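You operate a simulated robot arm through the tools that you are given. There is no shell and no other tool. Be economical: measure what you need, move in short steps, check, and stop when the job is done.

Carry out the task below with a simulated two-armed robot. There is one attempt and no reset: what you move stays moved.

Task
Change the head over to the next lot and feed its bobbin onto a tray.
Fine: the card gives tip colour and size; set the size knob and the guide slider before you feed; it goes in by the magazine.

The check looks at the end state, three seconds after you hand in, the way a careful person would. Anything else that was tipped, shoved, dropped, spilled or broken makes it a failure.

Robot
Two 7-joint arms with fingered hands on one trunk, on a base that drives. Base frame: it is fixed to the floor where the robot stands at the start and does not move with it; the origin is under the middle of the robot, x ahead of it, y to its left, z up. Readings come in cm, degrees, newtons and seconds.
The left shoulder is at the start at [5.1, 17, 128.9], the right one opposite. Places, roughly: guide slider [50, 0, 90]; head switch [50, 0, 90]; size knob [50, 0, 100]. Payload 4 kg a hand.
Tool frame (each hand has its own): the origin (TCP) lies between the finger pads and is the grasp point; the fingertips stand 2.6 cm ahead of it; z points along the fingers, y is the line along which they close. Largest opening 13.2 cm; the body of the gripper starts 7.3 cm behind the TCP. The gripper is a hand of 4 fingers: y runs from the thumb to the fingers, the wrist lies at [0, 0, -22.4] in the tool frame, and closing takes about 1.5 s.
Orientation is that of the tool frame in the base frame, as a unit quaternion [x, y, z, w]. With the fingers straight down and closing along the base's y, the tool's x points along the base's -x, its y along +y and its z along -z.

Tools
- The arms move only by the tool jog_arm. It takes "left_increments", "right_increments" or both (then of equal length, played together; a hand with none holds still); each is a list of rows, each a list of 7 numbers: the shift along the tool's x, y, z in units of 50 mm (1.0 is 50 mm), then the turn, a rotation vector about the tool's x, y, z in units of 8 degrees (1.0 is 8 degrees), then the finger opening in cm, from 0 to 13.2. In form: [[dx, dy, dz, wx, wy, wz, fingers], ...]. A call has 1 to 10 rows; each row shifts and turns the commanded pose from where the row before left it, along the tool's axes as they then stand. A call with a number of a shift or a turn outside -1 to 1 is refused whole. A row lasts 0.2 s, in which the tool goes at most 5 cm and 8.6 degrees; a call with a longer step from one row to the next is refused whole, and so is a gripper value outside its range. Where a pose cannot be reached the arm comes as near as it can. A force on the tool above 40 N (or 10 N above the force at the start of the call, whichever is more), or a blocked arm, ends the call early, and 0.2 s more pass. Each finger travels about 10.8 cm/s and halts on what it meets, pressing with about 21 N; the grip force reading is that of the motor and also rises with nothing between the fingers. The clock runs only during rows and for 0.2 s after the last one: add rows that do not move to give the fingers time. The reply holds the time, the measured pose of the TCP, the force on the tool along the base axes, the opening and the grip force, in the units named above and with some noise, with the torque about the TCP (base axes, N m) and any sound that the robot's microphone picked up.
- Cameras (640 x 400 px; columns grow to the right, rows downward): "scene" is now at [11.59, -3.22, 145.07]; the picture's right is [-0.42, -0.91, 0.00], its down [-0.66, 0.31, -0.69] and it looks along [0.62, -0.29, -0.72] (base axes); focal length 214 px, centre (320, 200). "left" rides on the left gripper at [-7.3, 0.6, -9.4] in its tool frame; the picture's right is [-0.08, -1.00, 0.00], its down [0.79, -0.06, -0.62] and it looks along [0.61, -0.05, 0.79] (tool axes); focal length 230 px, centre (320, 200). "right" rides on the right gripper at [7.3, 0.6, -9.4] in its tool frame; the picture's right is [-0.08, 1.00, 0.00], its down [-0.78, -0.06, -0.62] and it looks along [-0.61, -0.05, 0.79] (tool axes); focal length 230 px, centre (320, 200). There is no depth. A picture from a camera that has moved, and an enlarged one, comes with that camera's place and axes in the base frame and with its lens.
- grab_frame(camera): a new picture of that camera. No time passes.
- raise_lower(by): slides the trunk up (or, below 0, down) by that many cm; the arms and the scene camera ride with it, the base frame stays. It gives what a move gives, with no picture.
- roll_base(legs): drives the robot by 1 to 6 legs, each [ahead, left, turn to the left] in cm, cm and degrees, along the robot's own axes; the way and the turn of a leg run together, so that a leg with both is an arc; at most 150 cm and 180 degrees a leg. The arms and the cameras ride along, it lands a little off, and it stops where it bumps. It gives what a move gives.
- grasp_type(shape, hand): the hand has 4 fingers and takes this shape, open, in about a second: jaw (thumb against the fingers, like two jaws); tri (thumb and two fingers); tip (a fingertip pinch); poke (one finger out to press); point (the index stretched); flat (the hand flat); cup (the hand cupped); fist (a fist). The gripper value then closes the fingers along that shape, each until it touches; the sizes above hold for jaw. It gives what a move gives, with no picture.
- head_to(pan, tilt): turns the head with the scene camera to pan (to the left, within 80 degrees either way) and tilt (down, from -29 to 69), counted from straight ahead of the robot. It gives what a move gives.
- inspect(camera, box): a new picture of the part [left, top, right, bottom] of that camera's present view, enlarged. No time passes.
- close_job(): hands the job in; it is judged then, once.

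Work in short steps. Places have to be worked out from the pictures, the camera data and where the tool is seen: move nearer, look again, correct. Check each grasp and each placing, and mend what went wrong. You have 120 turns and 108 pictures in all, those below and enlarged ones among them. Open the grippers and draw the arms clear of the work before you hand the job in, unless the task says otherwise; then end with one line.

The tools are called after "Emit:" as name(argument=value, ...) on one line, values as JSON. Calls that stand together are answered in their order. jog_arm: Moves the arms, as the interface text tells. Its arguments: {"type":"object","properties":{"left_increments":{"type":"array"},"right_increments":{"type":"array"}},"required":[]} The other tools are called the same way: raise_lower (by) slides the trunk up or down; grasp_type (shape, hand) gives the hand a shape; roll_base (legs) drives the base; head_to (pan, tilt) turns the head that bears the scene camera; grab_frame (camera) takes a picture; inspect (camera, box) takes an enlarged picture of a part of a camera's view; close_job () hands the job in.

At the start:

```text
time: 0.0
left_tcp_pos: [31.89, -0.58, 100.0]
left_tcp_rot: [0.0, 1.0, -0.001, 0.0]
left_force: [0.2, -0.8, -0.5]
left_torque: [0.02, 0.0, 0.02]
left_width: 13.17
left_grip_force: 0.0
left_shape: jaw
right_tcp_pos: [38.81, -43.73, 99.91]
right_tcp_rot: [0.0, 1.0, 0.001, 0.0]
right_force: [0.8, 0.4, 0.1]
right_torque: [0.0, -0.04, -0.02]
right_width: 13.16
right_grip_force: 0.0
right_shape: jaw
trunk travel left (down, up): [-30.0, 5.1]
robot x, y, heading: [0.15, -0.2, 0.3]
head pan, tilt: [-25.1, 46.4]
```

scene: 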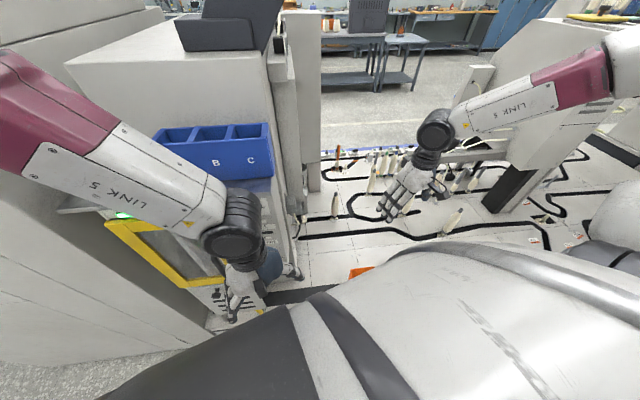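
right: 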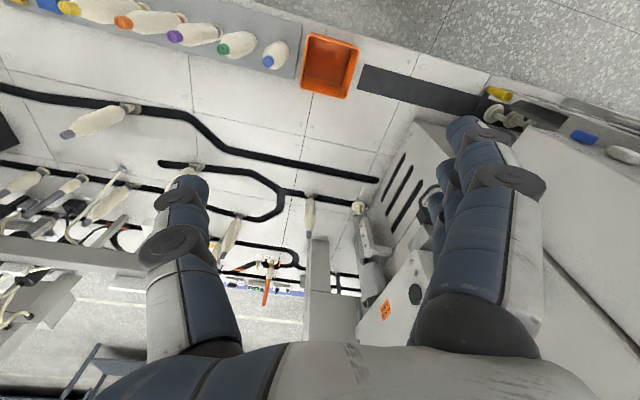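
left: 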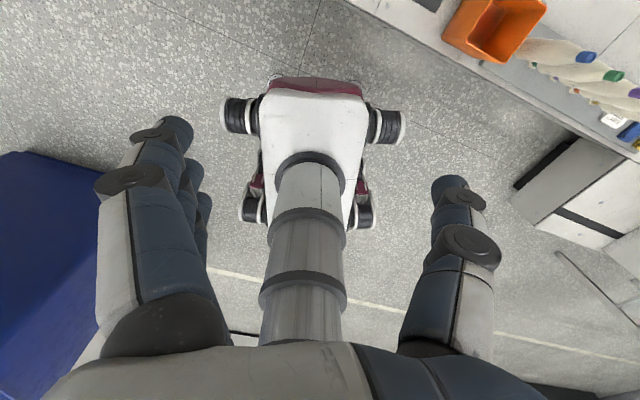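

The scene shows a machine with a yellow-framed window, a rack of colour-tipped bobbins to the right and a tray track. I look around with the head first to find the card, knob and slider.

Emit:
head_to(pan=10, tilt=35)

Emit:
grab_frame(camera="scene")

```text
time: 1.0
left_tcp_pos: [31.85, -0.52, 100.0]
left_tcp_rot: [-0.001, 1.0, 0.0, 0.0]
left_force: [-0.5, 0.2, -0.1]
left_torque: [0.03, -0.01, 0.02]
left_width: 13.18
left_grip_force: 0.1
left_shape: jaw
right_tcp_pos: [38.81, -43.55, 99.95]
right_tcp_rot: [0.0, 1.0, 0.0, 0.0]
right_force: [-0.4, 0.9, 0.5]
right_torque: [0.0, 0.0, 0.01]
right_width: 13.16
right_grip_force: 0.0
right_shape: jaw
trunk travel left (down, up): [-30.0, 5.1]
robot x, y, heading: [-0.1, -0.3, -0.1]
head pan, tilt: [10.0, 35.0]
```

```text
104 pictures are left
camera scene: at [13.01, 1.69, 146.75], right [0.17, -0.98, 0.0], down [-0.57, -0.1, -0.82], along [0.81, 0.14, -0.57], focal length 214 px, centre (320, 200)
```

scene: 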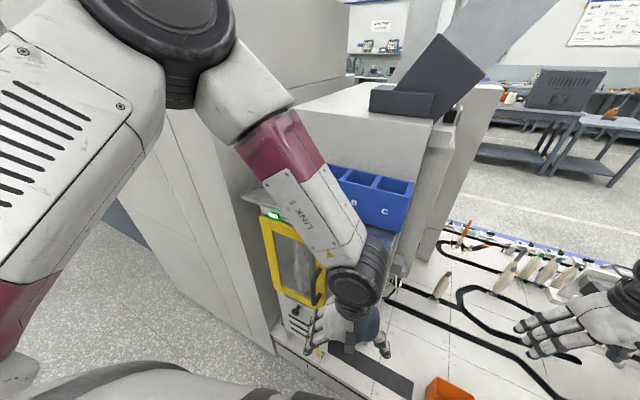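

The left arm blocks the view of the panel; I move the left hand left and back.

Emit:
jog_arm(left_increments=[[0.4, 0.9, 0, 0, 0, 0, 13], [0.4, 0.9, 0, 0, 0, 0, 13], [0.3, 0.9, 0, 0, 0, 0, 13], [0, 0.9, 0, 0, 0, 0, 13], [0, 0.9, 0, 0, 0, 0, 13], [0, 0.9, 0, 0, 0, 0, 13]])

Emit:
grab_frame(camera="scene")

```text
time: 2.4
left_tcp_pos: [30.23, 25.5, 98.81]
left_tcp_rot: [0.001, 1.0, -0.001, -0.002]
left_force: [0.0, 0.8, 0.6]
left_torque: [-0.01, 0.03, -0.01]
left_width: 13.03
left_grip_force: 0.1
left_shape: jaw
left hand out of reach, approached as far as the arm can: row 3, 4, 5, 6
right_tcp_pos: [38.71, -43.52, 100.08]
right_tcp_rot: [0.0, 1.0, -0.001, 0.0]
right_force: [-0.1, -0.1, 0.7]
right_torque: [-0.01, -0.03, -0.01]
right_width: 13.17
right_grip_force: 0.0
right_shape: jaw
trunk travel left (down, up): [-30.0, 5.1]
robot x, y, heading: [0.25, 0.01, 0.0]
head pan, tilt: [10.0, 35.0]
```

```text
103 pictures are left
camera scene: at [12.96, 1.83, 146.75], right [0.17, -0.98, 0.0], down [-0.56, -0.1, -0.82], along [0.81, 0.14, -0.57], focal length 214 px, centre (320, 200)
```

scene: 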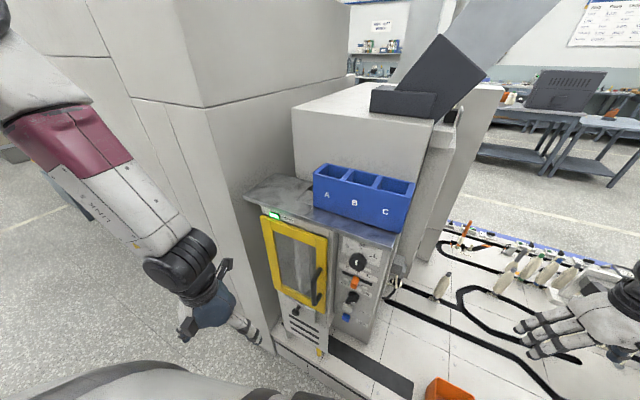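

Now the panel is visible. I enlarge the panel and the rest of the head.

Emit:
inspect(camera="scene", box=[240, 190, 420, 360])

Emit:
inspect(camera="scene", box=[320, 220, 400, 330])

Emit:
inspect(camera="scene", box=[380, 200, 640, 400])

```text
2.35 times, centred on (330, 275) of scene
camera zoom: at [12.96, 1.83, 146.75], right [0.17, -0.98, 0.0], down [-0.56, -0.1, -0.82], along [0.81, 0.14, -0.57], focal length 505 px, centre (296, 24)
```

zoom: 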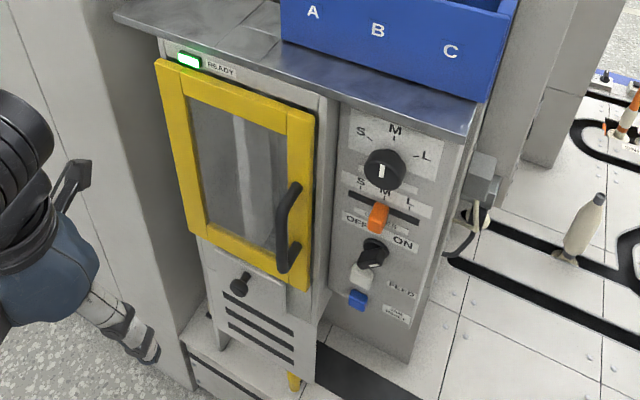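

```text
3.64 times, centred on (360, 275) of scene
camera zoom: at [12.96, 1.83, 146.75], right [0.17, -0.98, 0.0], down [-0.56, -0.1, -0.82], along [0.81, 0.14, -0.57], focal length 780 px, centre (174, -73)
```

zoom: 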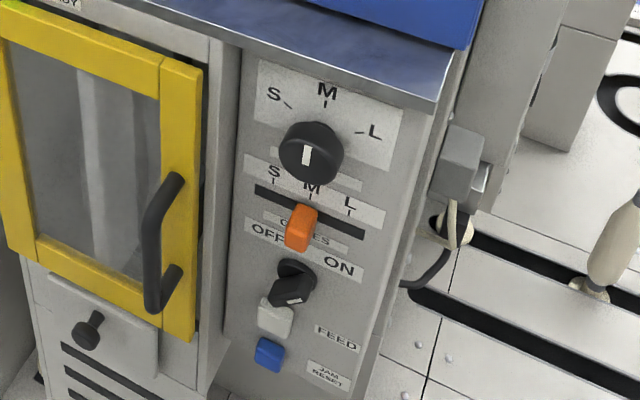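

```text
2.00 times, centred on (510, 300) of scene
camera zoom: at [12.96, 1.83, 146.75], right [0.17, -0.98, 0.0], down [-0.56, -0.1, -0.82], along [0.81, 0.14, -0.57], focal length 429 px, centre (-60, 0)
```

zoom: 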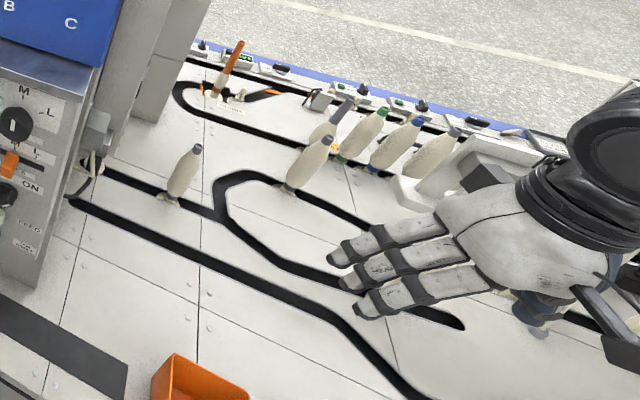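

The panel holds a size knob (S/M/L), an orange guide slider (S/M/L), an OFF/ON switch, a white FEED and a blue JAM RESET button. I now look for the card and the bobbin stock on the right.

Emit:
head_to(pan=-50, tilt=50)

Emit:
grab_frame(camera="scene")

Emit:
grab_frame(camera="left")

```text
time: 3.7
left_tcp_pos: [30.27, 25.41, 98.64]
left_tcp_rot: [0.0, 1.0, 0.0, -0.001]
left_force: [0.0, 0.2, 0.3]
left_torque: [-0.05, -0.01, 0.02]
left_width: 13.03
left_grip_force: 0.1
left_shape: jaw
right_tcp_pos: [38.89, -43.62, 99.98]
right_tcp_rot: [0.0, 1.0, 0.0, 0.0]
right_force: [0.2, -0.5, -1.1]
right_torque: [-0.01, 0.0, 0.02]
right_width: 13.19
right_grip_force: 0.0
right_shape: jaw
trunk travel left (down, up): [-30.0, 5.1]
robot x, y, heading: [-0.21, 0.21, -0.1]
head pan, tilt: [-50.0, 50.0]
```

```text
99 pictures are left
camera scene: at [9.29, -5.72, 144.58], right [-0.77, -0.64, 0.0], down [-0.49, 0.59, -0.64], along [0.41, -0.49, -0.77], focal length 214 px, centre (320, 200)
```

scene: 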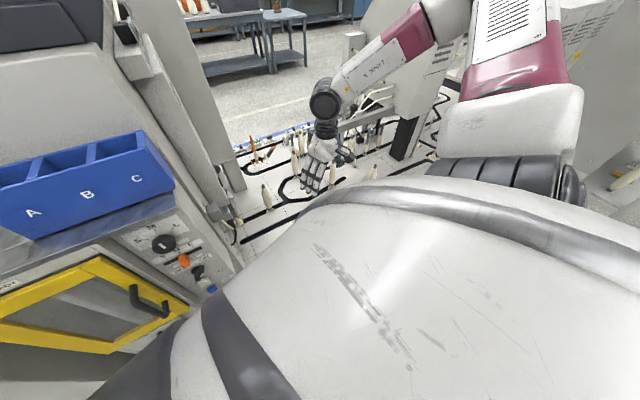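

```text
98 pictures are left
camera left: at [37.53, 26.02, 108.11], right [0.08, -1.0, 0.0], down [-0.78, -0.06, 0.62], along [-0.62, -0.05, -0.79], focal length 230 px, centre (320, 200)
```

left: 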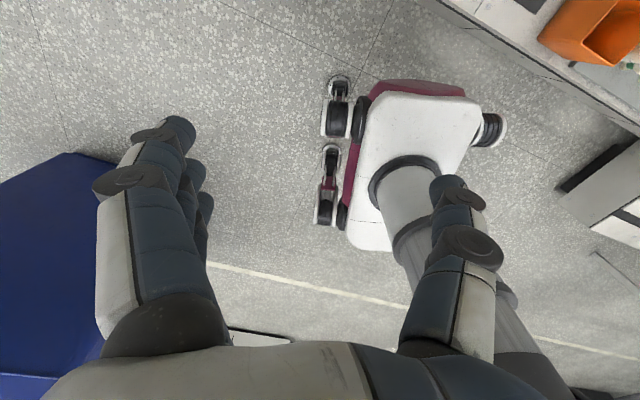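

The right wrist camera saw a row of colour-tipped bobbins near the table edge, and there were small labels nearby. I take enlarged views there.

Emit:
inspect(camera="right", box=[0, 0, 320, 200])

Emit:
inspect(camera="right", box=[320, 40, 640, 240])

Emit:
inspect(camera="right", box=[0, 160, 360, 385])

Emit:
head_to(pan=-5, tilt=0)

Emit:
grab_frame(camera="scene")

```text
2.00 times, centred on (160, 100) of right
camera zoom: at [31.5, -42.98, 109.35], right [0.08, 1.0, 0.0], down [0.78, -0.06, 0.62], along [0.61, -0.05, -0.79], focal length 460 px, centre (640, 400)
```

zoom: 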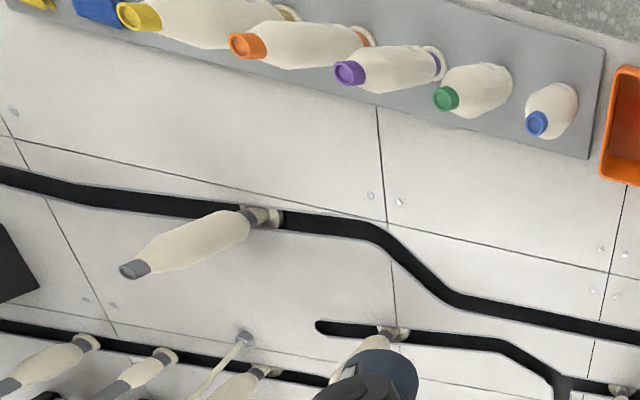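

```text
2.00 times, centred on (480, 140) of right
camera zoom: at [31.5, -42.98, 109.35], right [0.08, 1.0, 0.0], down [0.78, -0.06, 0.62], along [0.61, -0.05, -0.79], focal length 460 px, centre (0, 320)
```

zoom: 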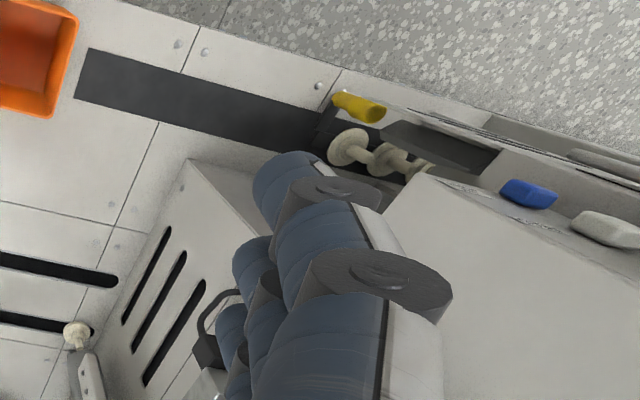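

```text
1.78 times, centred on (180, 272) of right
camera zoom: at [31.5, -42.98, 109.35], right [0.08, 1.0, 0.0], down [0.78, -0.06, 0.62], along [0.61, -0.05, -0.79], focal length 409 px, centre (569, 71)
```

zoom: 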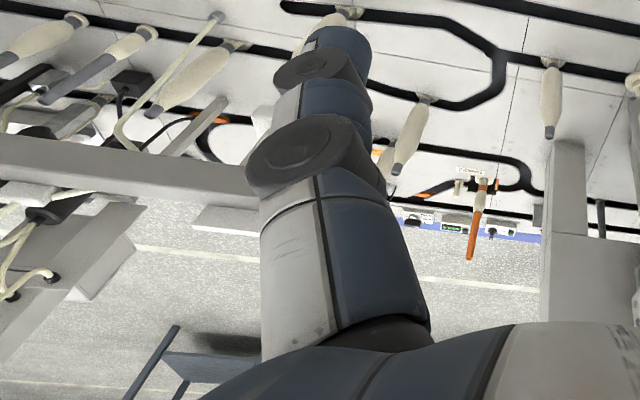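

```text
time: 4.9
left_tcp_pos: [30.28, 25.39, 98.57]
left_tcp_rot: [0.0, 1.0, 0.0, -0.001]
left_force: [-0.2, -0.2, 0.3]
left_torque: [0.06, -0.04, -0.03]
left_width: 13.0
left_grip_force: 0.1
left_shape: jaw
right_tcp_pos: [38.81, -43.6, 100.05]
right_tcp_rot: [0.001, 1.0, 0.0, 0.0]
right_force: [-0.4, -0.1, 0.0]
right_torque: [0.01, 0.0, 0.02]
right_width: 13.19
right_grip_force: 0.2
right_shape: jaw
trunk travel left (down, up): [-30.0, 5.1]
robot x, y, heading: [0.11, 0.02, -0.1]
head pan, tilt: [-5.0, 0.0]
```

```text
94 pictures are left
camera scene: at [13.31, -0.62, 152.36], right [-0.09, -1.0, 0.0], down [0.0, 0.0, -1.0], along [1.0, -0.09, 0.0], focal length 214 px, centre (320, 200)
```

scene: 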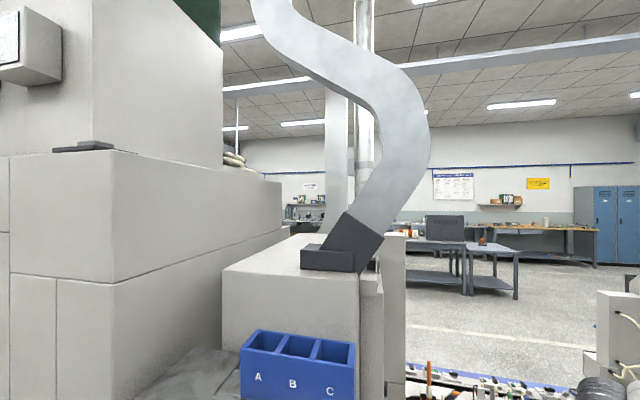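

There is a wall chart, a yellow card and a screen on the left machine. I enlarge those.

Emit:
inspect(camera="scene", box=[420, 160, 560, 247])

Emit:
head_to(pan=40, tilt=10)

Emit:
grab_frame(camera="scene")

Emit:
head_to(pan=-60, tilt=20)

Emit:
grab_frame(camera="scene")

```text
4.57 times, centred on (490, 204) of scene
camera zoom: at [13.31, -0.62, 152.36], right [-0.09, -1.0, 0.0], down [0.0, 0.0, -1.0], along [1.0, -0.09, 0.0], focal length 980 px, centre (-457, 184)
```

zoom: 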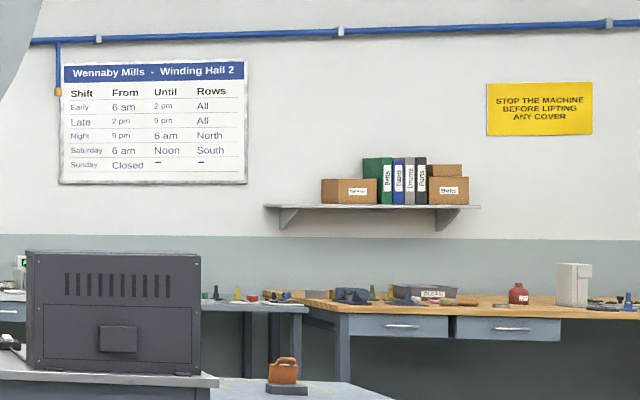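

```text
time: 6.0
left_tcp_pos: [30.3, 25.39, 98.66]
left_tcp_rot: [-0.001, 1.0, 0.0, 0.0]
left_force: [0.5, -0.5, 0.7]
left_torque: [0.0, 0.03, -0.01]
left_width: 13.01
left_grip_force: 0.0
left_shape: jaw
right_tcp_pos: [38.85, -43.56, 100.05]
right_tcp_rot: [0.0, 1.0, 0.0, 0.0]
right_force: [0.0, 0.5, -0.7]
right_torque: [-0.01, -0.04, 0.03]
right_width: 13.17
right_grip_force: 0.1
right_shape: jaw
trunk travel left (down, up): [-30.0, 5.1]
robot x, y, heading: [-0.28, -0.64, -0.1]
head pan, tilt: [40.0, 10.0]
```

```text
92 pictures are left
camera scene: at [11.46, 6.14, 150.77], right [0.64, -0.77, 0.0], down [-0.13, -0.11, -0.98], along [0.76, 0.63, -0.17], focal length 214 px, centre (320, 200)
```

scene: 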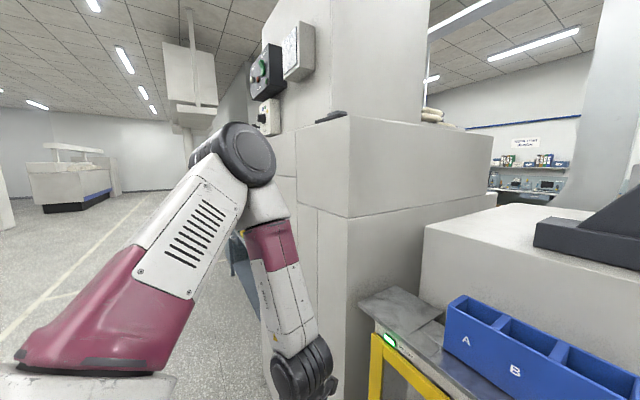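

```text
time: 7.8
left_tcp_pos: [30.19, 25.35, 98.7]
left_tcp_rot: [0.0, 1.0, 0.0, 0.0]
left_force: [0.9, -0.3, 0.3]
left_torque: [-0.03, -0.01, 0.02]
left_width: 13.03
left_grip_force: 0.2
left_shape: jaw
right_tcp_pos: [38.78, -43.55, 100.03]
right_tcp_rot: [0.0, 1.0, 0.0, 0.0]
right_force: [-0.4, -0.1, 0.5]
right_torque: [-0.02, -0.01, -0.01]
right_width: 13.17
right_grip_force: 0.1
right_shape: jaw
trunk travel left (down, up): [-30.0, 5.1]
robot x, y, heading: [0.21, 0.03, 0.1]
head pan, tilt: [-60.0, 20.0]
```

```text
91 pictures are left
camera scene: at [9.0, -7.89, 149.14], right [-0.87, -0.5, 0.0], down [-0.17, 0.3, -0.94], along [0.47, -0.81, -0.34], focal length 214 px, centre (320, 200)
```

scene: 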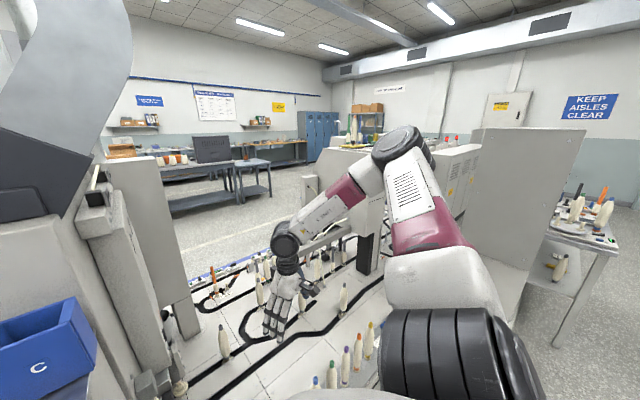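

The wall says to stop the machine before lifting any cover. The card may be at the bobbin rack near the table edge, so I move the right hand right and back to see it.

Emit:
jog_arm(right_increments=[[0.5, -0.8, -0.5, 0, 0, 0, 13], [0.5, -0.8, -0.5, 0, 0, 0, 13], [0.5, -0.8, 0, 0, 0, 0, 13]])

Emit:
grab_frame(camera="right")

```text
refused: row 1 steps farther than a row can; nothing moved
```

```text
90 pictures are left
camera right: at [31.5, -42.99, 109.35], right [0.08, 1.0, 0.0], down [0.78, -0.06, 0.62], along [0.61, -0.05, -0.79], focal length 230 px, centre (320, 200)
```

right: 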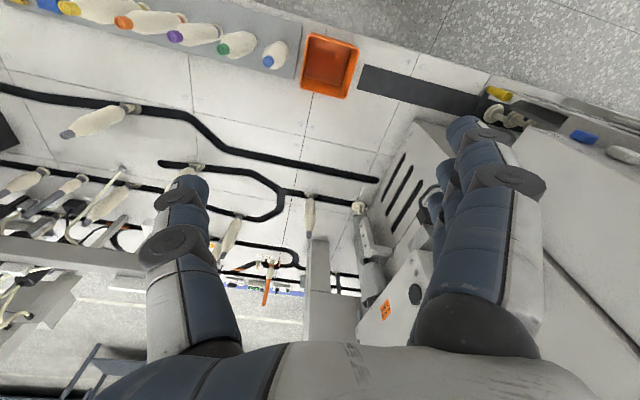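

The step was over the limit; smaller steps.

Emit:
jog_arm(right_increments=[[0.4, -0.8, 0, 0, 0, 0, 13], [0.4, -0.8, 0, 0, 0, 0, 13], [0.4, -0.8, 0, 0, 0, 0, 13], [0.4, -0.8, 0, 0, 0, 0, 13]])

Emit:
grab_frame(camera="right")

```text
time: 8.8
left_tcp_pos: [30.26, 25.23, 98.68]
left_tcp_rot: [0.0, 1.0, 0.0, -0.001]
left_force: [0.2, -0.7, 0.7]
left_torque: [-0.01, -0.03, -0.04]
left_width: 13.03
left_grip_force: 0.0
left_shape: jaw
right_tcp_pos: [30.72, -59.83, 100.13]
right_tcp_rot: [-0.001, 1.0, 0.0, 0.001]
right_force: [0.1, 1.1, 0.0]
right_torque: [0.01, 0.02, -0.01]
right_width: 13.0
right_grip_force: 0.0
right_shape: jaw
trunk travel left (down, up): [-30.0, 5.1]
robot x, y, heading: [-0.03, -0.06, -0.0]
head pan, tilt: [-60.0, 20.0]
```

```text
89 pictures are left
camera right: at [23.36, -59.28, 109.48], right [0.08, 1.0, 0.0], down [0.78, -0.06, 0.62], along [0.62, -0.05, -0.79], focal length 230 px, centre (320, 200)
```

right: 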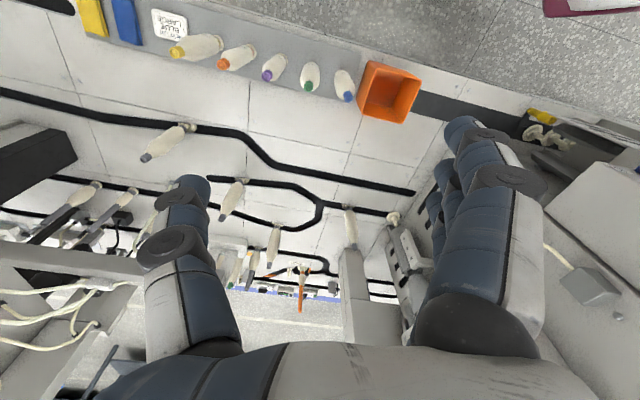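

The card is at about (168, 25). I enlarge it.

Emit:
inspect(camera="right", box=[70, 0, 230, 80])

Emit:
inspect(camera="right", box=[150, 20, 430, 190])

```text
4.00 times, centred on (150, 40) of right
camera zoom: at [23.36, -59.28, 109.48], right [0.08, 1.0, 0.0], down [0.78, -0.06, 0.62], along [0.62, -0.05, -0.79], focal length 920 px, centre (1000, 840)
```

zoom: 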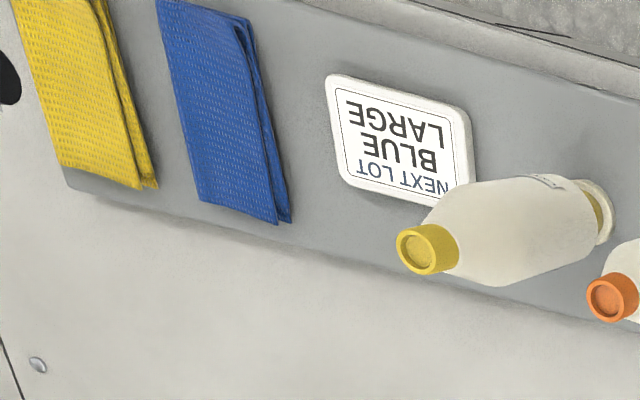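

```text
2.29 times, centred on (290, 105) of right
camera zoom: at [23.36, -59.28, 109.48], right [0.08, 1.0, 0.0], down [0.78, -0.06, 0.62], along [0.62, -0.05, -0.79], focal length 526 px, centre (389, 417)
```

zoom: 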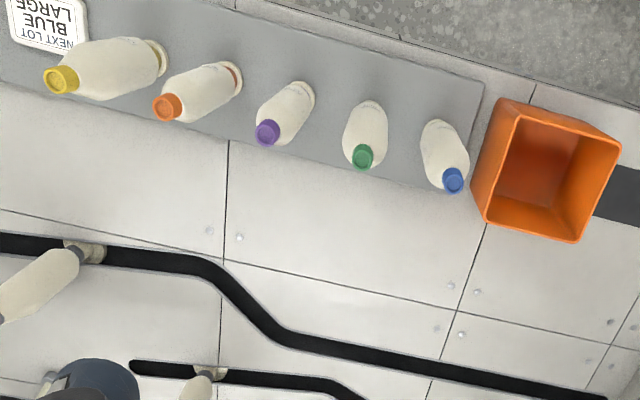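

The card reads NEXT LOT: BLUE, LARGE. The blue-tipped bobbin is the one next to the orange bin. Next I look for the magazine by studying the head closely.

Emit:
head_to(pan=5, tilt=40)

Emit:
raise_lower(by=5)

Emit:
inspect(camera="scene", box=[220, 90, 460, 240])

Emit:
inspect(camera="scene", box=[220, 170, 460, 320])

```text
time: 10.1
left_tcp_pos: [30.12, 25.47, 98.74]
left_tcp_rot: [0.001, 1.0, 0.0, 0.0]
left_force: [0.1, -0.8, -0.1]
left_torque: [0.01, 0.04, 0.01]
left_width: 13.02
left_grip_force: 0.0
left_shape: jaw
right_tcp_pos: [30.76, -59.67, 100.13]
right_tcp_rot: [0.0, 1.0, 0.0, 0.001]
right_force: [-0.2, 0.0, 0.4]
right_torque: [0.01, 0.02, -0.02]
right_width: 13.02
right_grip_force: 0.0
right_shape: jaw
trunk travel left (down, up): [-30.0, 5.1]
robot x, y, heading: [-0.36, 0.03, 0.1]
head pan, tilt: [5.0, 40.0]
```

```text
time: 11.1
left_tcp_pos: [30.36, 25.18, 103.86]
left_tcp_rot: [0.0, 1.0, 0.0, 0.0]
left_force: [1.2, 0.4, 0.4]
left_torque: [0.01, -0.01, -0.02]
left_width: 13.04
left_grip_force: 0.1
left_shape: jaw
right_tcp_pos: [30.73, -59.6, 104.95]
right_tcp_rot: [0.0, 1.0, 0.0, 0.0]
right_force: [0.1, -1.0, 0.1]
right_torque: [0.01, 0.01, -0.03]
right_width: 13.01
right_grip_force: 0.1
right_shape: jaw
trunk travel left (down, up): [-35.0, 0.1]
robot x, y, heading: [0.04, -0.03, -0.2]
head pan, tilt: [5.0, 40.0]
```

```text
2.67 times, centred on (340, 165) of scene
camera zoom: at [12.7, 0.87, 150.93], right [0.09, -1.0, 0.0], down [-0.64, -0.06, -0.77], along [0.76, 0.07, -0.64], focal length 572 px, centre (267, 293)
```

zoom: 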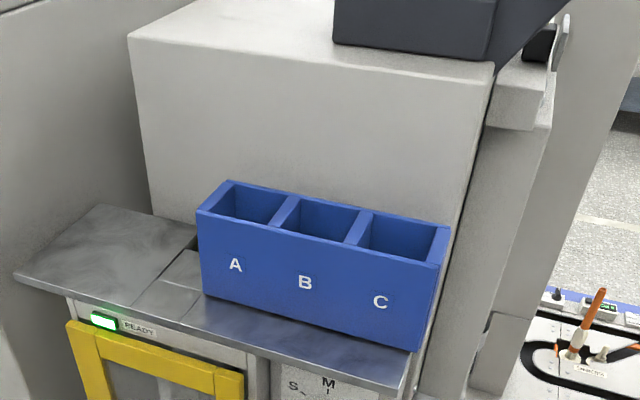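

```text
2.67 times, centred on (340, 245) of scene
camera zoom: at [12.7, 0.87, 150.93], right [0.09, -1.0, 0.0], down [-0.64, -0.06, -0.77], along [0.76, 0.07, -0.64], focal length 572 px, centre (267, 80)
```

zoom: 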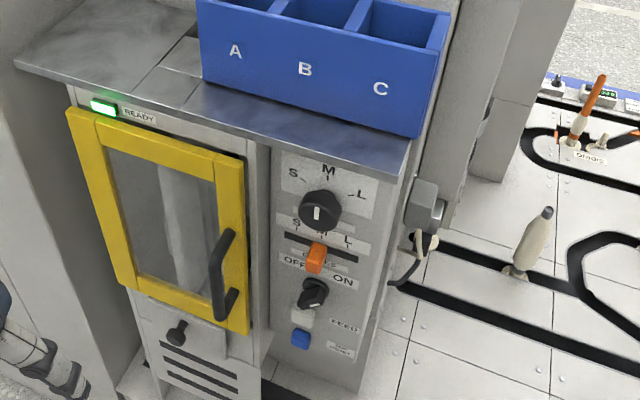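

The head stands turned about 17° from the robot, with the A/B/C box (about 10 cm tall, top at z≈122) on its top plate. I raise the right hand and bring its camera over the box to look down into the compartments.

Emit:
jog_arm(right_increments=[[0, 0, -0.95, 0, 0, 0, 13], [0, 0, -0.95, 0, 0, 0, 13], [0, 0, -0.95, 0, 0, 0, 13], [0, 0, -0.95, 0, 0, 0, 13], [0, 0, -0.95, 0, 0, 0, 13], [0, 0, -0.95, 0, 0, 0, 13], [0, 0.95, 0, 0, 0, 0, 13], [0, 0.95, 0, 0, 0, 0, 13], [0, 0.95, 0, 0, 0, 0, 13], [0, 0.95, 0, 0, 0, 0, 13]])

Emit:
jog_arm(right_increments=[[-0.2, 0.95, 0, 0, 0, 0, 13], [-0.2, 0.95, 0, 0, 0, 0, 13], [-0.2, 0.95, 0, 0, 0, 0, 13], [-0.2, 0.95, 0, 0, 0, 0, 13], [-0.2, 0.95, 0, 0, 0, 0, 13], [-0.2, 0.95, 0, 0, 0, 0, 13], [-0.2, 0.95, 0, 0, 0, 0, 13]])

Emit:
grab_frame(camera="right")

```text
time: 13.2
left_tcp_pos: [30.44, 25.22, 103.71]
left_tcp_rot: [0.0, 1.0, 0.001, 0.0]
left_force: [0.5, 0.3, -0.1]
left_torque: [-0.03, -0.03, 0.02]
left_width: 13.01
left_grip_force: 0.0
left_shape: jaw
right_tcp_pos: [40.47, -47.61, 129.3]
right_tcp_rot: [0.0, 1.0, -0.001, -0.001]
right_force: [-0.5, 0.6, -0.5]
right_torque: [-0.02, 0.01, 0.0]
right_width: 13.01
right_grip_force: 0.1
right_shape: jaw
right hand out of reach, approached as far as the arm can: row 4, 5, 6, 7, 8, 9, 10
trunk travel left (down, up): [-35.0, 0.1]
robot x, y, heading: [-0.12, 0.3, -0.0]
head pan, tilt: [5.0, 40.0]
```

```text
time: 14.8
left_tcp_pos: [30.51, 25.24, 103.7]
left_tcp_rot: [0.0, 1.0, -0.001, 0.0]
left_force: [0.5, -0.1, 0.1]
left_torque: [-0.01, -0.02, 0.02]
left_width: 13.03
left_grip_force: 0.1
left_shape: jaw
right_tcp_pos: [47.33, -14.28, 129.16]
right_tcp_rot: [0.0, 1.0, -0.001, 0.001]
right_force: [-0.3, 0.0, 0.1]
right_torque: [-0.04, 0.02, 0.02]
right_width: 13.03
right_grip_force: 0.1
right_shape: jaw
trunk travel left (down, up): [-35.0, 0.1]
robot x, y, heading: [0.23, -0.16, 0.2]
head pan, tilt: [5.0, 40.0]
```

```text
84 pictures are left
camera right: at [40.05, -13.72, 138.51], right [0.08, 1.0, 0.0], down [0.79, -0.06, 0.62], along [0.61, -0.05, -0.79], focal length 230 px, centre (320, 200)
```

right: 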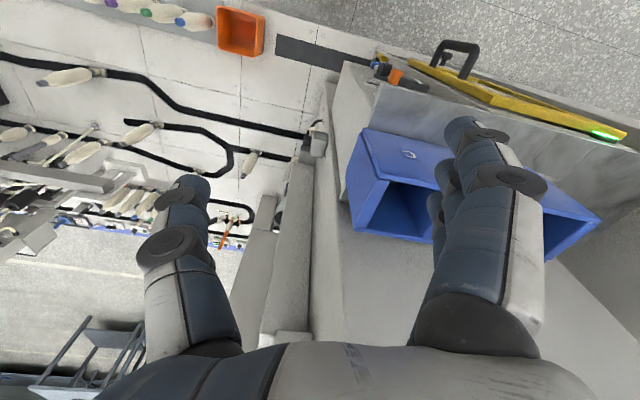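

The compartments are partly hidden by the fingers. I shift the hand left 9 cm so that the box sits between them.

Emit:
jog_arm(right_increments=[[0, 0.9, 0, 0, 0, 0, 13], [0, 0.9, 0, 0, 0, 0, 13]])

Emit:
grab_frame(camera="right")

```text
time: 15.4
left_tcp_pos: [30.34, 25.23, 103.85]
left_tcp_rot: [0.0, 1.0, 0.001, 0.0]
left_force: [-0.2, 0.4, -0.1]
left_torque: [0.03, 0.0, 0.01]
left_width: 13.03
left_grip_force: 0.0
left_shape: jaw
right_tcp_pos: [47.04, -5.71, 128.87]
right_tcp_rot: [0.001, 1.0, 0.0, 0.0]
right_force: [0.0, -0.2, -1.6]
right_torque: [-0.02, 0.0, 0.03]
right_width: 13.03
right_grip_force: 0.1
right_shape: jaw
trunk travel left (down, up): [-35.0, 0.1]
robot x, y, heading: [-0.25, -0.03, -0.1]
head pan, tilt: [5.0, 40.0]
```

```text
83 pictures are left
camera right: at [39.82, -5.16, 138.32], right [0.08, 1.0, 0.0], down [0.79, -0.06, 0.62], along [0.61, -0.05, -0.79], focal length 230 px, centre (320, 200)
```

right: 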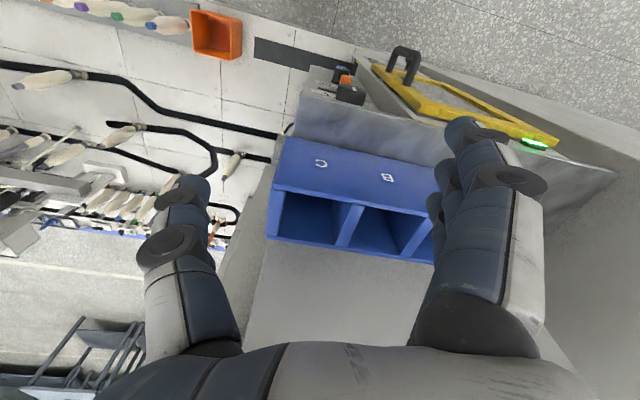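

Emit:
inspect(camera="right", box=[240, 120, 450, 270])

Emit:
inspect(camera="right", box=[280, 20, 460, 150])

```text
2.67 times, centred on (345, 195) of right
camera zoom: at [39.82, -5.16, 138.32], right [0.08, 1.0, 0.0], down [0.79, -0.06, 0.62], along [0.61, -0.05, -0.79], focal length 614 px, centre (253, 213)
```

zoom: 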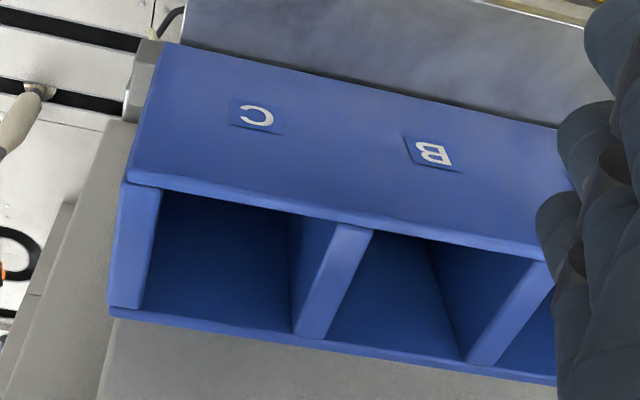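

```text
3.08 times, centred on (370, 85) of right
camera zoom: at [39.82, -5.16, 138.32], right [0.08, 1.0, 0.0], down [0.79, -0.06, 0.62], along [0.61, -0.05, -0.79], focal length 708 px, centre (166, 554)
```

zoom: 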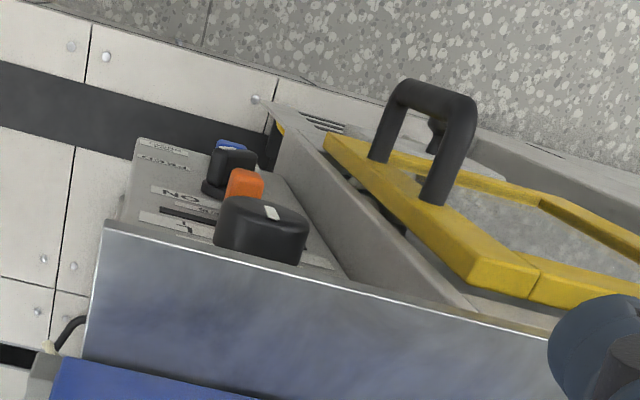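

The compartments look closed-floored from here. I check labels on the far side of the track, the post to the right of the head, and the box.

Emit:
inspect(camera="scene", box=[400, 170, 500, 240])

Emit:
grab_frame(camera="scene")

```text
5.71 times, centred on (450, 205) of scene
camera zoom: at [12.71, 1.0, 150.93], right [0.09, -1.0, 0.0], down [-0.64, -0.06, -0.77], along [0.76, 0.07, -0.64], focal length 1226 px, centre (-423, 171)
```

zoom: 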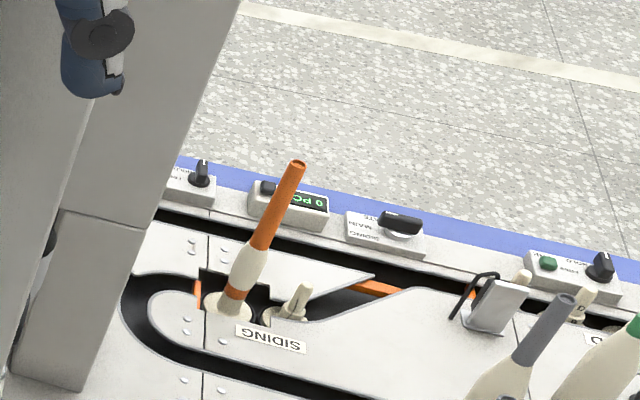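

```text
79 pictures are left
camera scene: at [12.71, 1.0, 150.93], right [0.09, -1.0, 0.0], down [-0.64, -0.06, -0.77], along [0.76, 0.07, -0.64], focal length 214 px, centre (320, 200)
```

scene: 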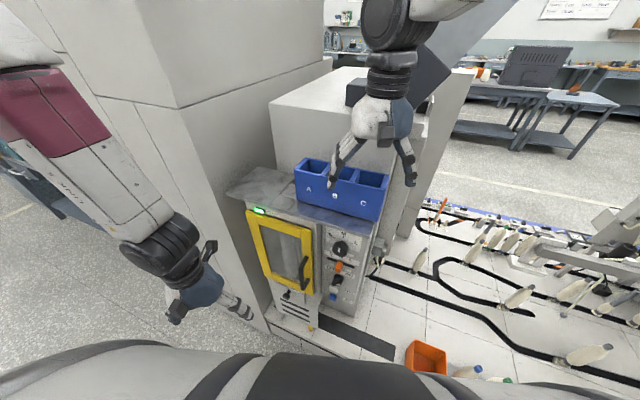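

The head delivers to a tray waiting at its right side; the A/B/C box is likely the magazine. I raise and tilt the right hand so its camera looks straight down into the pockets.

Emit:
jog_arm(right_increments=[[0, 0, -0.95, 0, 0, 0, 13], [-0.9, 0, 0, 0, 0, 0, 13], [0, 0, 0, 0, 0.9, 0, 13], [0, 0, 0, 0, 0.9, 0, 13], [0, 0, 0, 0, 0.9, 0, 13], [0, 0, 0, 0, 0.9, 0, 13], [0, 0, 0, 0, 0, 0, 13]])

Emit:
grab_frame(camera="right")

```text
time: 17.1
left_tcp_pos: [30.28, 25.24, 103.82]
left_tcp_rot: [-0.001, 1.0, -0.001, 0.0]
left_force: [-0.2, -0.2, -0.6]
left_torque: [0.02, 0.0, -0.03]
left_width: 13.02
left_grip_force: 0.0
left_shape: jaw
right_tcp_pos: [51.58, -5.63, 133.86]
right_tcp_rot: [0.0, 0.968, 0.0, -0.249]
right_force: [-0.3, -0.2, 0.8]
right_torque: [-0.01, 0.0, 0.01]
right_width: 13.01
right_grip_force: 0.0
right_shape: jaw
trunk travel left (down, up): [-35.0, 0.1]
robot x, y, heading: [0.06, -0.06, -0.0]
head pan, tilt: [5.0, 40.0]
```

```text
78 pictures are left
camera right: at [49.71, -4.9, 145.58], right [0.07, 1.0, -0.04], down [0.98, -0.06, 0.16], along [0.16, -0.05, -0.99], focal length 230 px, centre (320, 200)
```

right: 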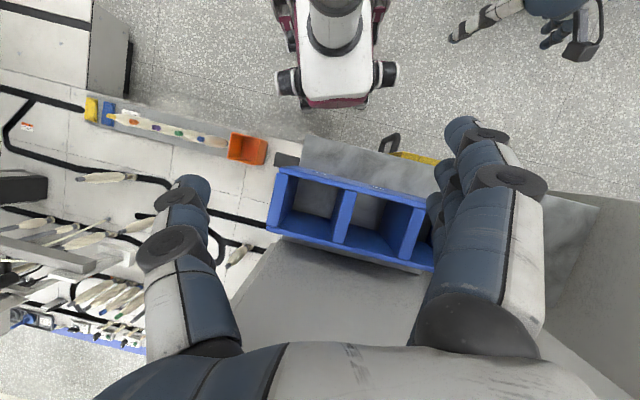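

Emit:
inspect(camera="right", box=[260, 130, 450, 280])

```text
2.67 times, centred on (355, 205) of right
camera zoom: at [49.71, -4.9, 145.58], right [0.07, 1.0, -0.04], down [0.98, -0.06, 0.16], along [0.16, -0.05, -0.99], focal length 614 px, centre (227, 187)
```

zoom: 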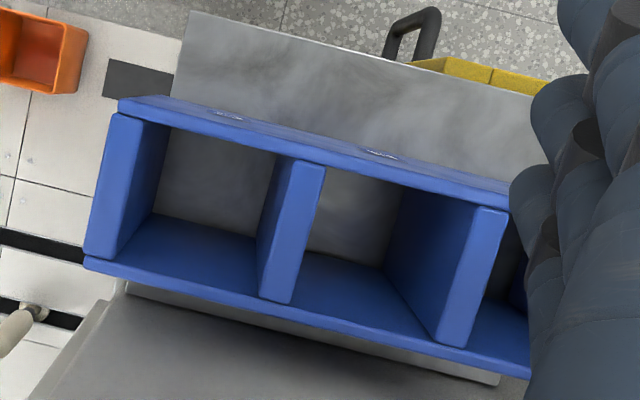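

B and C show a metal floor while A looks dark. I move further left to look into A.

Emit:
jog_arm(right_increments=[[0, 0.9, 0, 0, 0, 0, 13], [0, 0.7, 0, 0, 0, 0, 13]])

Emit:
inspect(camera="right", box=[230, 130, 450, 280])

```text
time: 17.6
left_tcp_pos: [30.36, 25.0, 103.84]
left_tcp_rot: [0.001, 1.0, 0.0, 0.001]
left_force: [-0.3, 0.2, 0.3]
left_torque: [0.01, -0.02, 0.01]
left_width: 13.02
left_grip_force: 0.0
left_shape: jaw
right_tcp_pos: [51.54, -2.24, 134.01]
right_tcp_rot: [0.0, 0.969, 0.001, -0.247]
right_force: [0.2, 0.9, 0.8]
right_torque: [0.02, 0.0, -0.02]
right_width: 13.03
right_grip_force: 0.0
right_shape: jaw
right hand out of reach, approached as far as the arm can: row 1, 2
trunk travel left (down, up): [-35.0, 0.1]
robot x, y, heading: [0.36, 0.19, 0.2]
head pan, tilt: [5.0, 40.0]
```

```text
2.67 times, centred on (340, 205) of right
camera zoom: at [49.61, -1.7, 145.66], right [0.07, 1.0, -0.04], down [0.98, -0.06, 0.17], along [0.16, -0.05, -0.99], focal length 614 px, centre (267, 187)
```

zoom: 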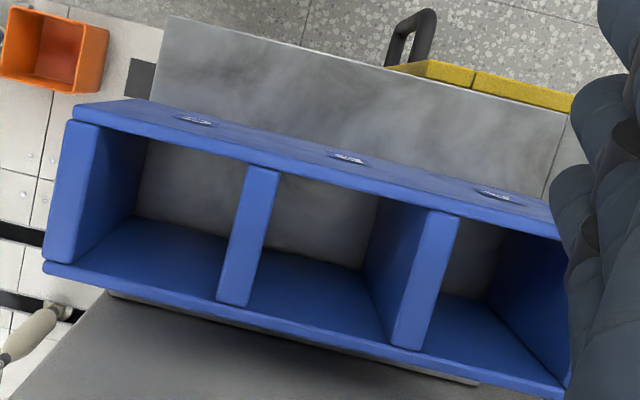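

All pockets have the plate as floor. I retract the right hand, then back the robot and turn it square to the head for close panel views.

Emit:
jog_arm(right_increments=[[0.85, 0, 0, 0, -0.9, 0, 13], [0, -0.9, 0, 0, -0.9, 0, 13], [0, -0.9, 0, 0, -0.9, 0, 13], [0, -0.9, 0, 0, -0.9, 0, 13], [0.9, 0, 0, 0, 0, 0, 13], [0.9, 0, 0, 0, 0, 0, 13], [0, -0.9, 0, 0, 0, 0, 13], [0, -0.9, 0, 0, 0, 0, 13]])

Emit:
roll_base(legs=[[-10, 14, 0], [0, 0, -17]])

Emit:
head_to(pan=0, tilt=40)

Emit:
grab_frame(camera="scene")

```text
time: 19.4
left_tcp_pos: [30.35, 24.96, 103.8]
left_tcp_rot: [-0.001, 1.0, 0.001, 0.001]
left_force: [0.6, -0.4, 0.5]
left_torque: [0.03, -0.01, -0.02]
left_width: 13.04
left_grip_force: 0.0
left_shape: jaw
right_tcp_pos: [38.92, -25.03, 135.99]
right_tcp_rot: [0.0, 1.0, 0.0, 0.0]
right_force: [-0.9, -0.4, 0.9]
right_torque: [0.07, -0.01, -0.01]
right_width: 12.99
right_grip_force: 0.0
right_shape: jaw
trunk travel left (down, up): [-35.0, 0.1]
robot x, y, heading: [-0.03, 0.02, 0.0]
head pan, tilt: [5.0, 40.0]
```

```text
time: 21.9
left_tcp_pos: [26.47, 29.12, 103.62]
left_tcp_rot: [0.149, 0.989, 0.0, 0.0]
left_force: [0.4, -0.1, 0.0]
left_torque: [0.02, -0.03, 0.0]
left_width: 13.04
left_grip_force: 0.0
left_shape: jaw
right_tcp_pos: [20.01, -21.19, 135.98]
right_tcp_rot: [0.149, 0.989, 0.0, -0.001]
right_force: [-0.1, 0.0, 0.3]
right_torque: [-0.01, 0.01, 0.01]
right_width: 13.01
right_grip_force: 0.0
right_shape: jaw
trunk travel left (down, up): [-35.0, 0.1]
robot x, y, heading: [-10.41, 14.01, -17.3]
head pan, tilt: [5.0, 40.0]
```

```text
time: 22.6
left_tcp_pos: [26.47, 29.18, 103.79]
left_tcp_rot: [0.148, 0.989, -0.001, 0.001]
left_force: [0.1, 0.3, -0.5]
left_torque: [0.01, -0.01, -0.02]
left_width: 13.05
left_grip_force: 0.0
left_shape: jaw
right_tcp_pos: [20.06, -21.27, 135.97]
right_tcp_rot: [0.148, 0.989, 0.0, 0.001]
right_force: [-0.2, 0.1, -0.1]
right_torque: [0.0, 0.03, 0.0]
right_width: 13.03
right_grip_force: 0.0
right_shape: jaw
trunk travel left (down, up): [-35.0, 0.1]
robot x, y, heading: [-10.02, 14.09, -17.1]
head pan, tilt: [0.0, 40.0]
```

```text
75 pictures are left
camera scene: at [2.17, 10.51, 150.93], right [-0.29, -0.96, 0.0], down [-0.61, 0.19, -0.77], along [0.73, -0.23, -0.64], focal length 214 px, centre (320, 200)
```

scene: 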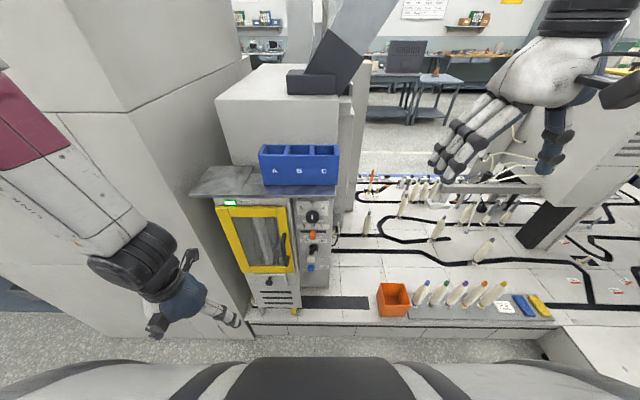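

The view is now square to the head. I enlarge the panel, the door and the rack.

Emit:
inspect(camera="scene", box=[285, 195, 345, 280])

Emit:
inspect(camera="scene", box=[200, 190, 320, 330])

Emit:
inspect(camera="scene", box=[370, 260, 560, 340])

```text
4.71 times, centred on (315, 238) of scene
camera zoom: at [2.17, 10.51, 150.93], right [-0.29, -0.96, 0.0], down [-0.61, 0.19, -0.77], along [0.73, -0.23, -0.64], focal length 1009 px, centre (344, 24)
```

zoom: 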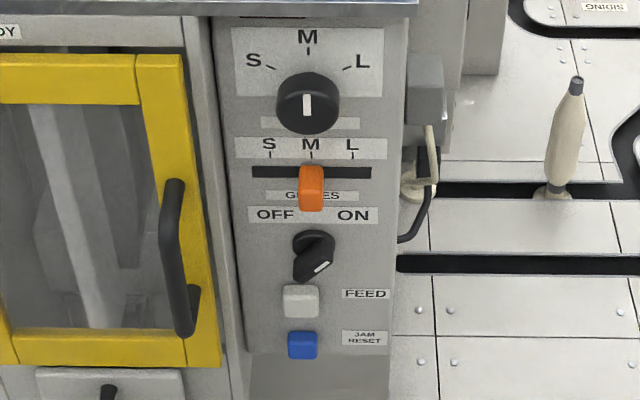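

```text
2.86 times, centred on (260, 260) of scene
camera zoom: at [2.17, 10.51, 150.93], right [-0.29, -0.96, 0.0], down [-0.61, 0.19, -0.77], along [0.73, -0.23, -0.64], focal length 613 px, centre (491, 29)
```

zoom: 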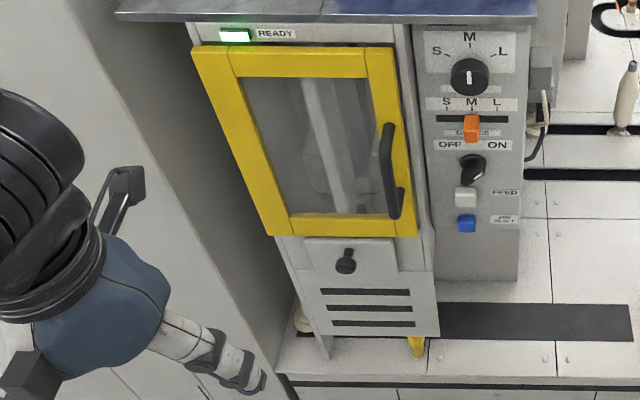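

```text
3.37 times, centred on (465, 300) of scene
camera zoom: at [2.17, 10.51, 150.93], right [-0.29, -0.96, 0.0], down [-0.61, 0.19, -0.77], along [0.73, -0.23, -0.64], focal length 722 px, centre (-168, -137)
```

zoom: 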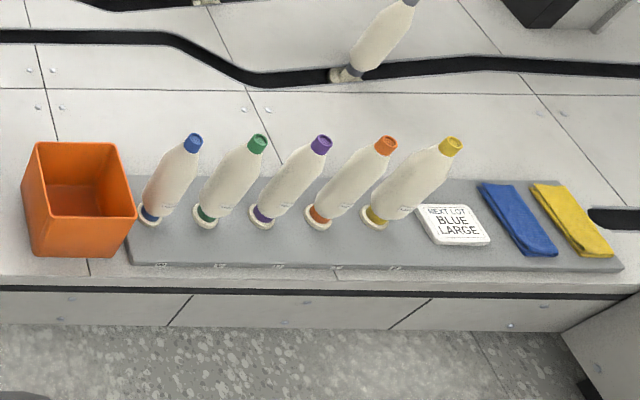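

The rack's front edge carries tiny labels; they may say which pocket each colour belongs to. I zoom on those and on the window.

Emit:
inspect(camera="scene", box=[405, 320, 505, 350])

Emit:
inspect(camera="scene", box=[215, 195, 300, 280])

Emit:
inspect(camera="scene", box=[180, 135, 350, 210])

```text
6.40 times, centred on (455, 335) of scene
camera zoom: at [2.17, 10.51, 150.93], right [-0.29, -0.96, 0.0], down [-0.61, 0.19, -0.77], along [0.73, -0.23, -0.64], focal length 1373 px, centre (-544, -664)
```

zoom: 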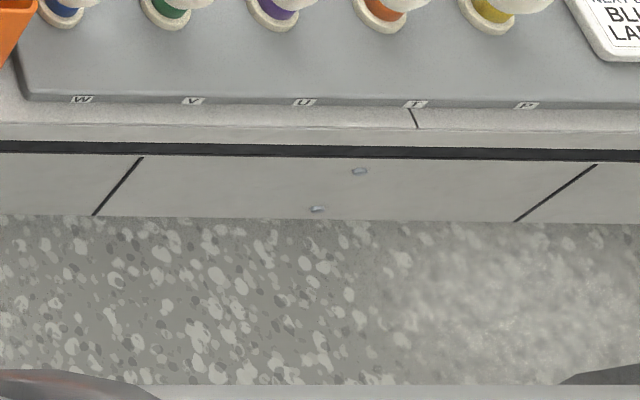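

```text
4.71 times, centred on (258, 238) of scene
camera zoom: at [2.17, 10.51, 150.93], right [-0.29, -0.96, 0.0], down [-0.61, 0.19, -0.77], along [0.73, -0.23, -0.64], focal length 1009 px, centre (614, 24)
```

zoom: 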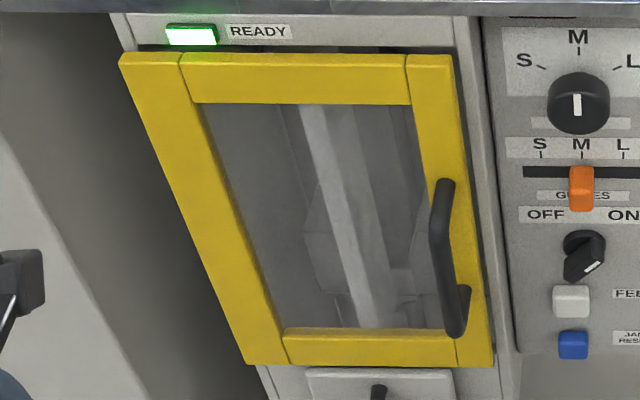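

```text
3.76 times, centred on (265, 172) of scene
camera zoom: at [2.17, 10.51, 150.93], right [-0.29, -0.96, 0.0], down [-0.61, 0.19, -0.77], along [0.73, -0.23, -0.64], focal length 807 px, centre (527, 304)
```

zoom: 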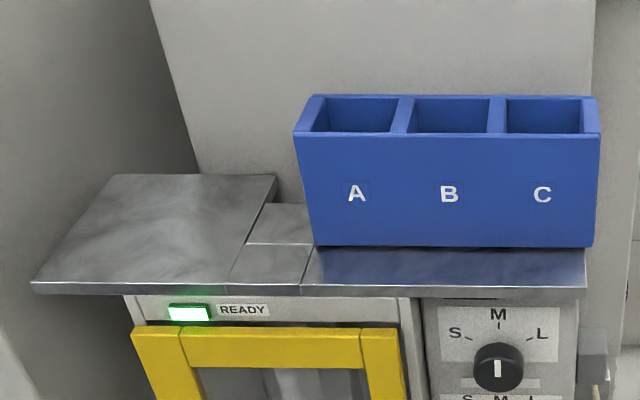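

Left of the box the top plate has a separate inset — perhaps the drop hatch above the chute seen in the window. I zoom in more.

Emit:
inspect(camera="scene", box=[230, 178, 280, 214])

```text
11.11 times, centred on (255, 196) of scene
camera zoom: at [2.17, 10.51, 150.93], right [-0.29, -0.96, 0.0], down [-0.61, 0.19, -0.77], along [0.73, -0.23, -0.64], focal length 2383 px, centre (1042, 244)
```

zoom: 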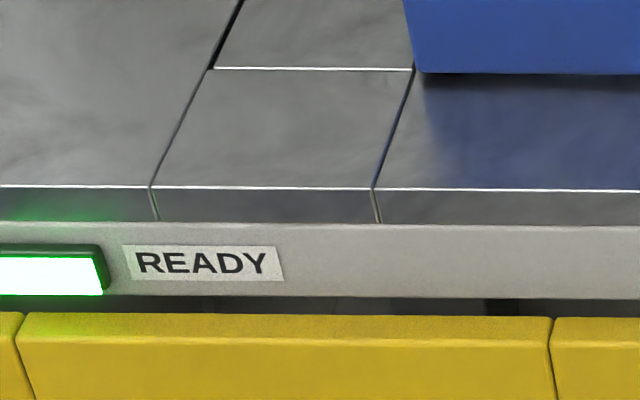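

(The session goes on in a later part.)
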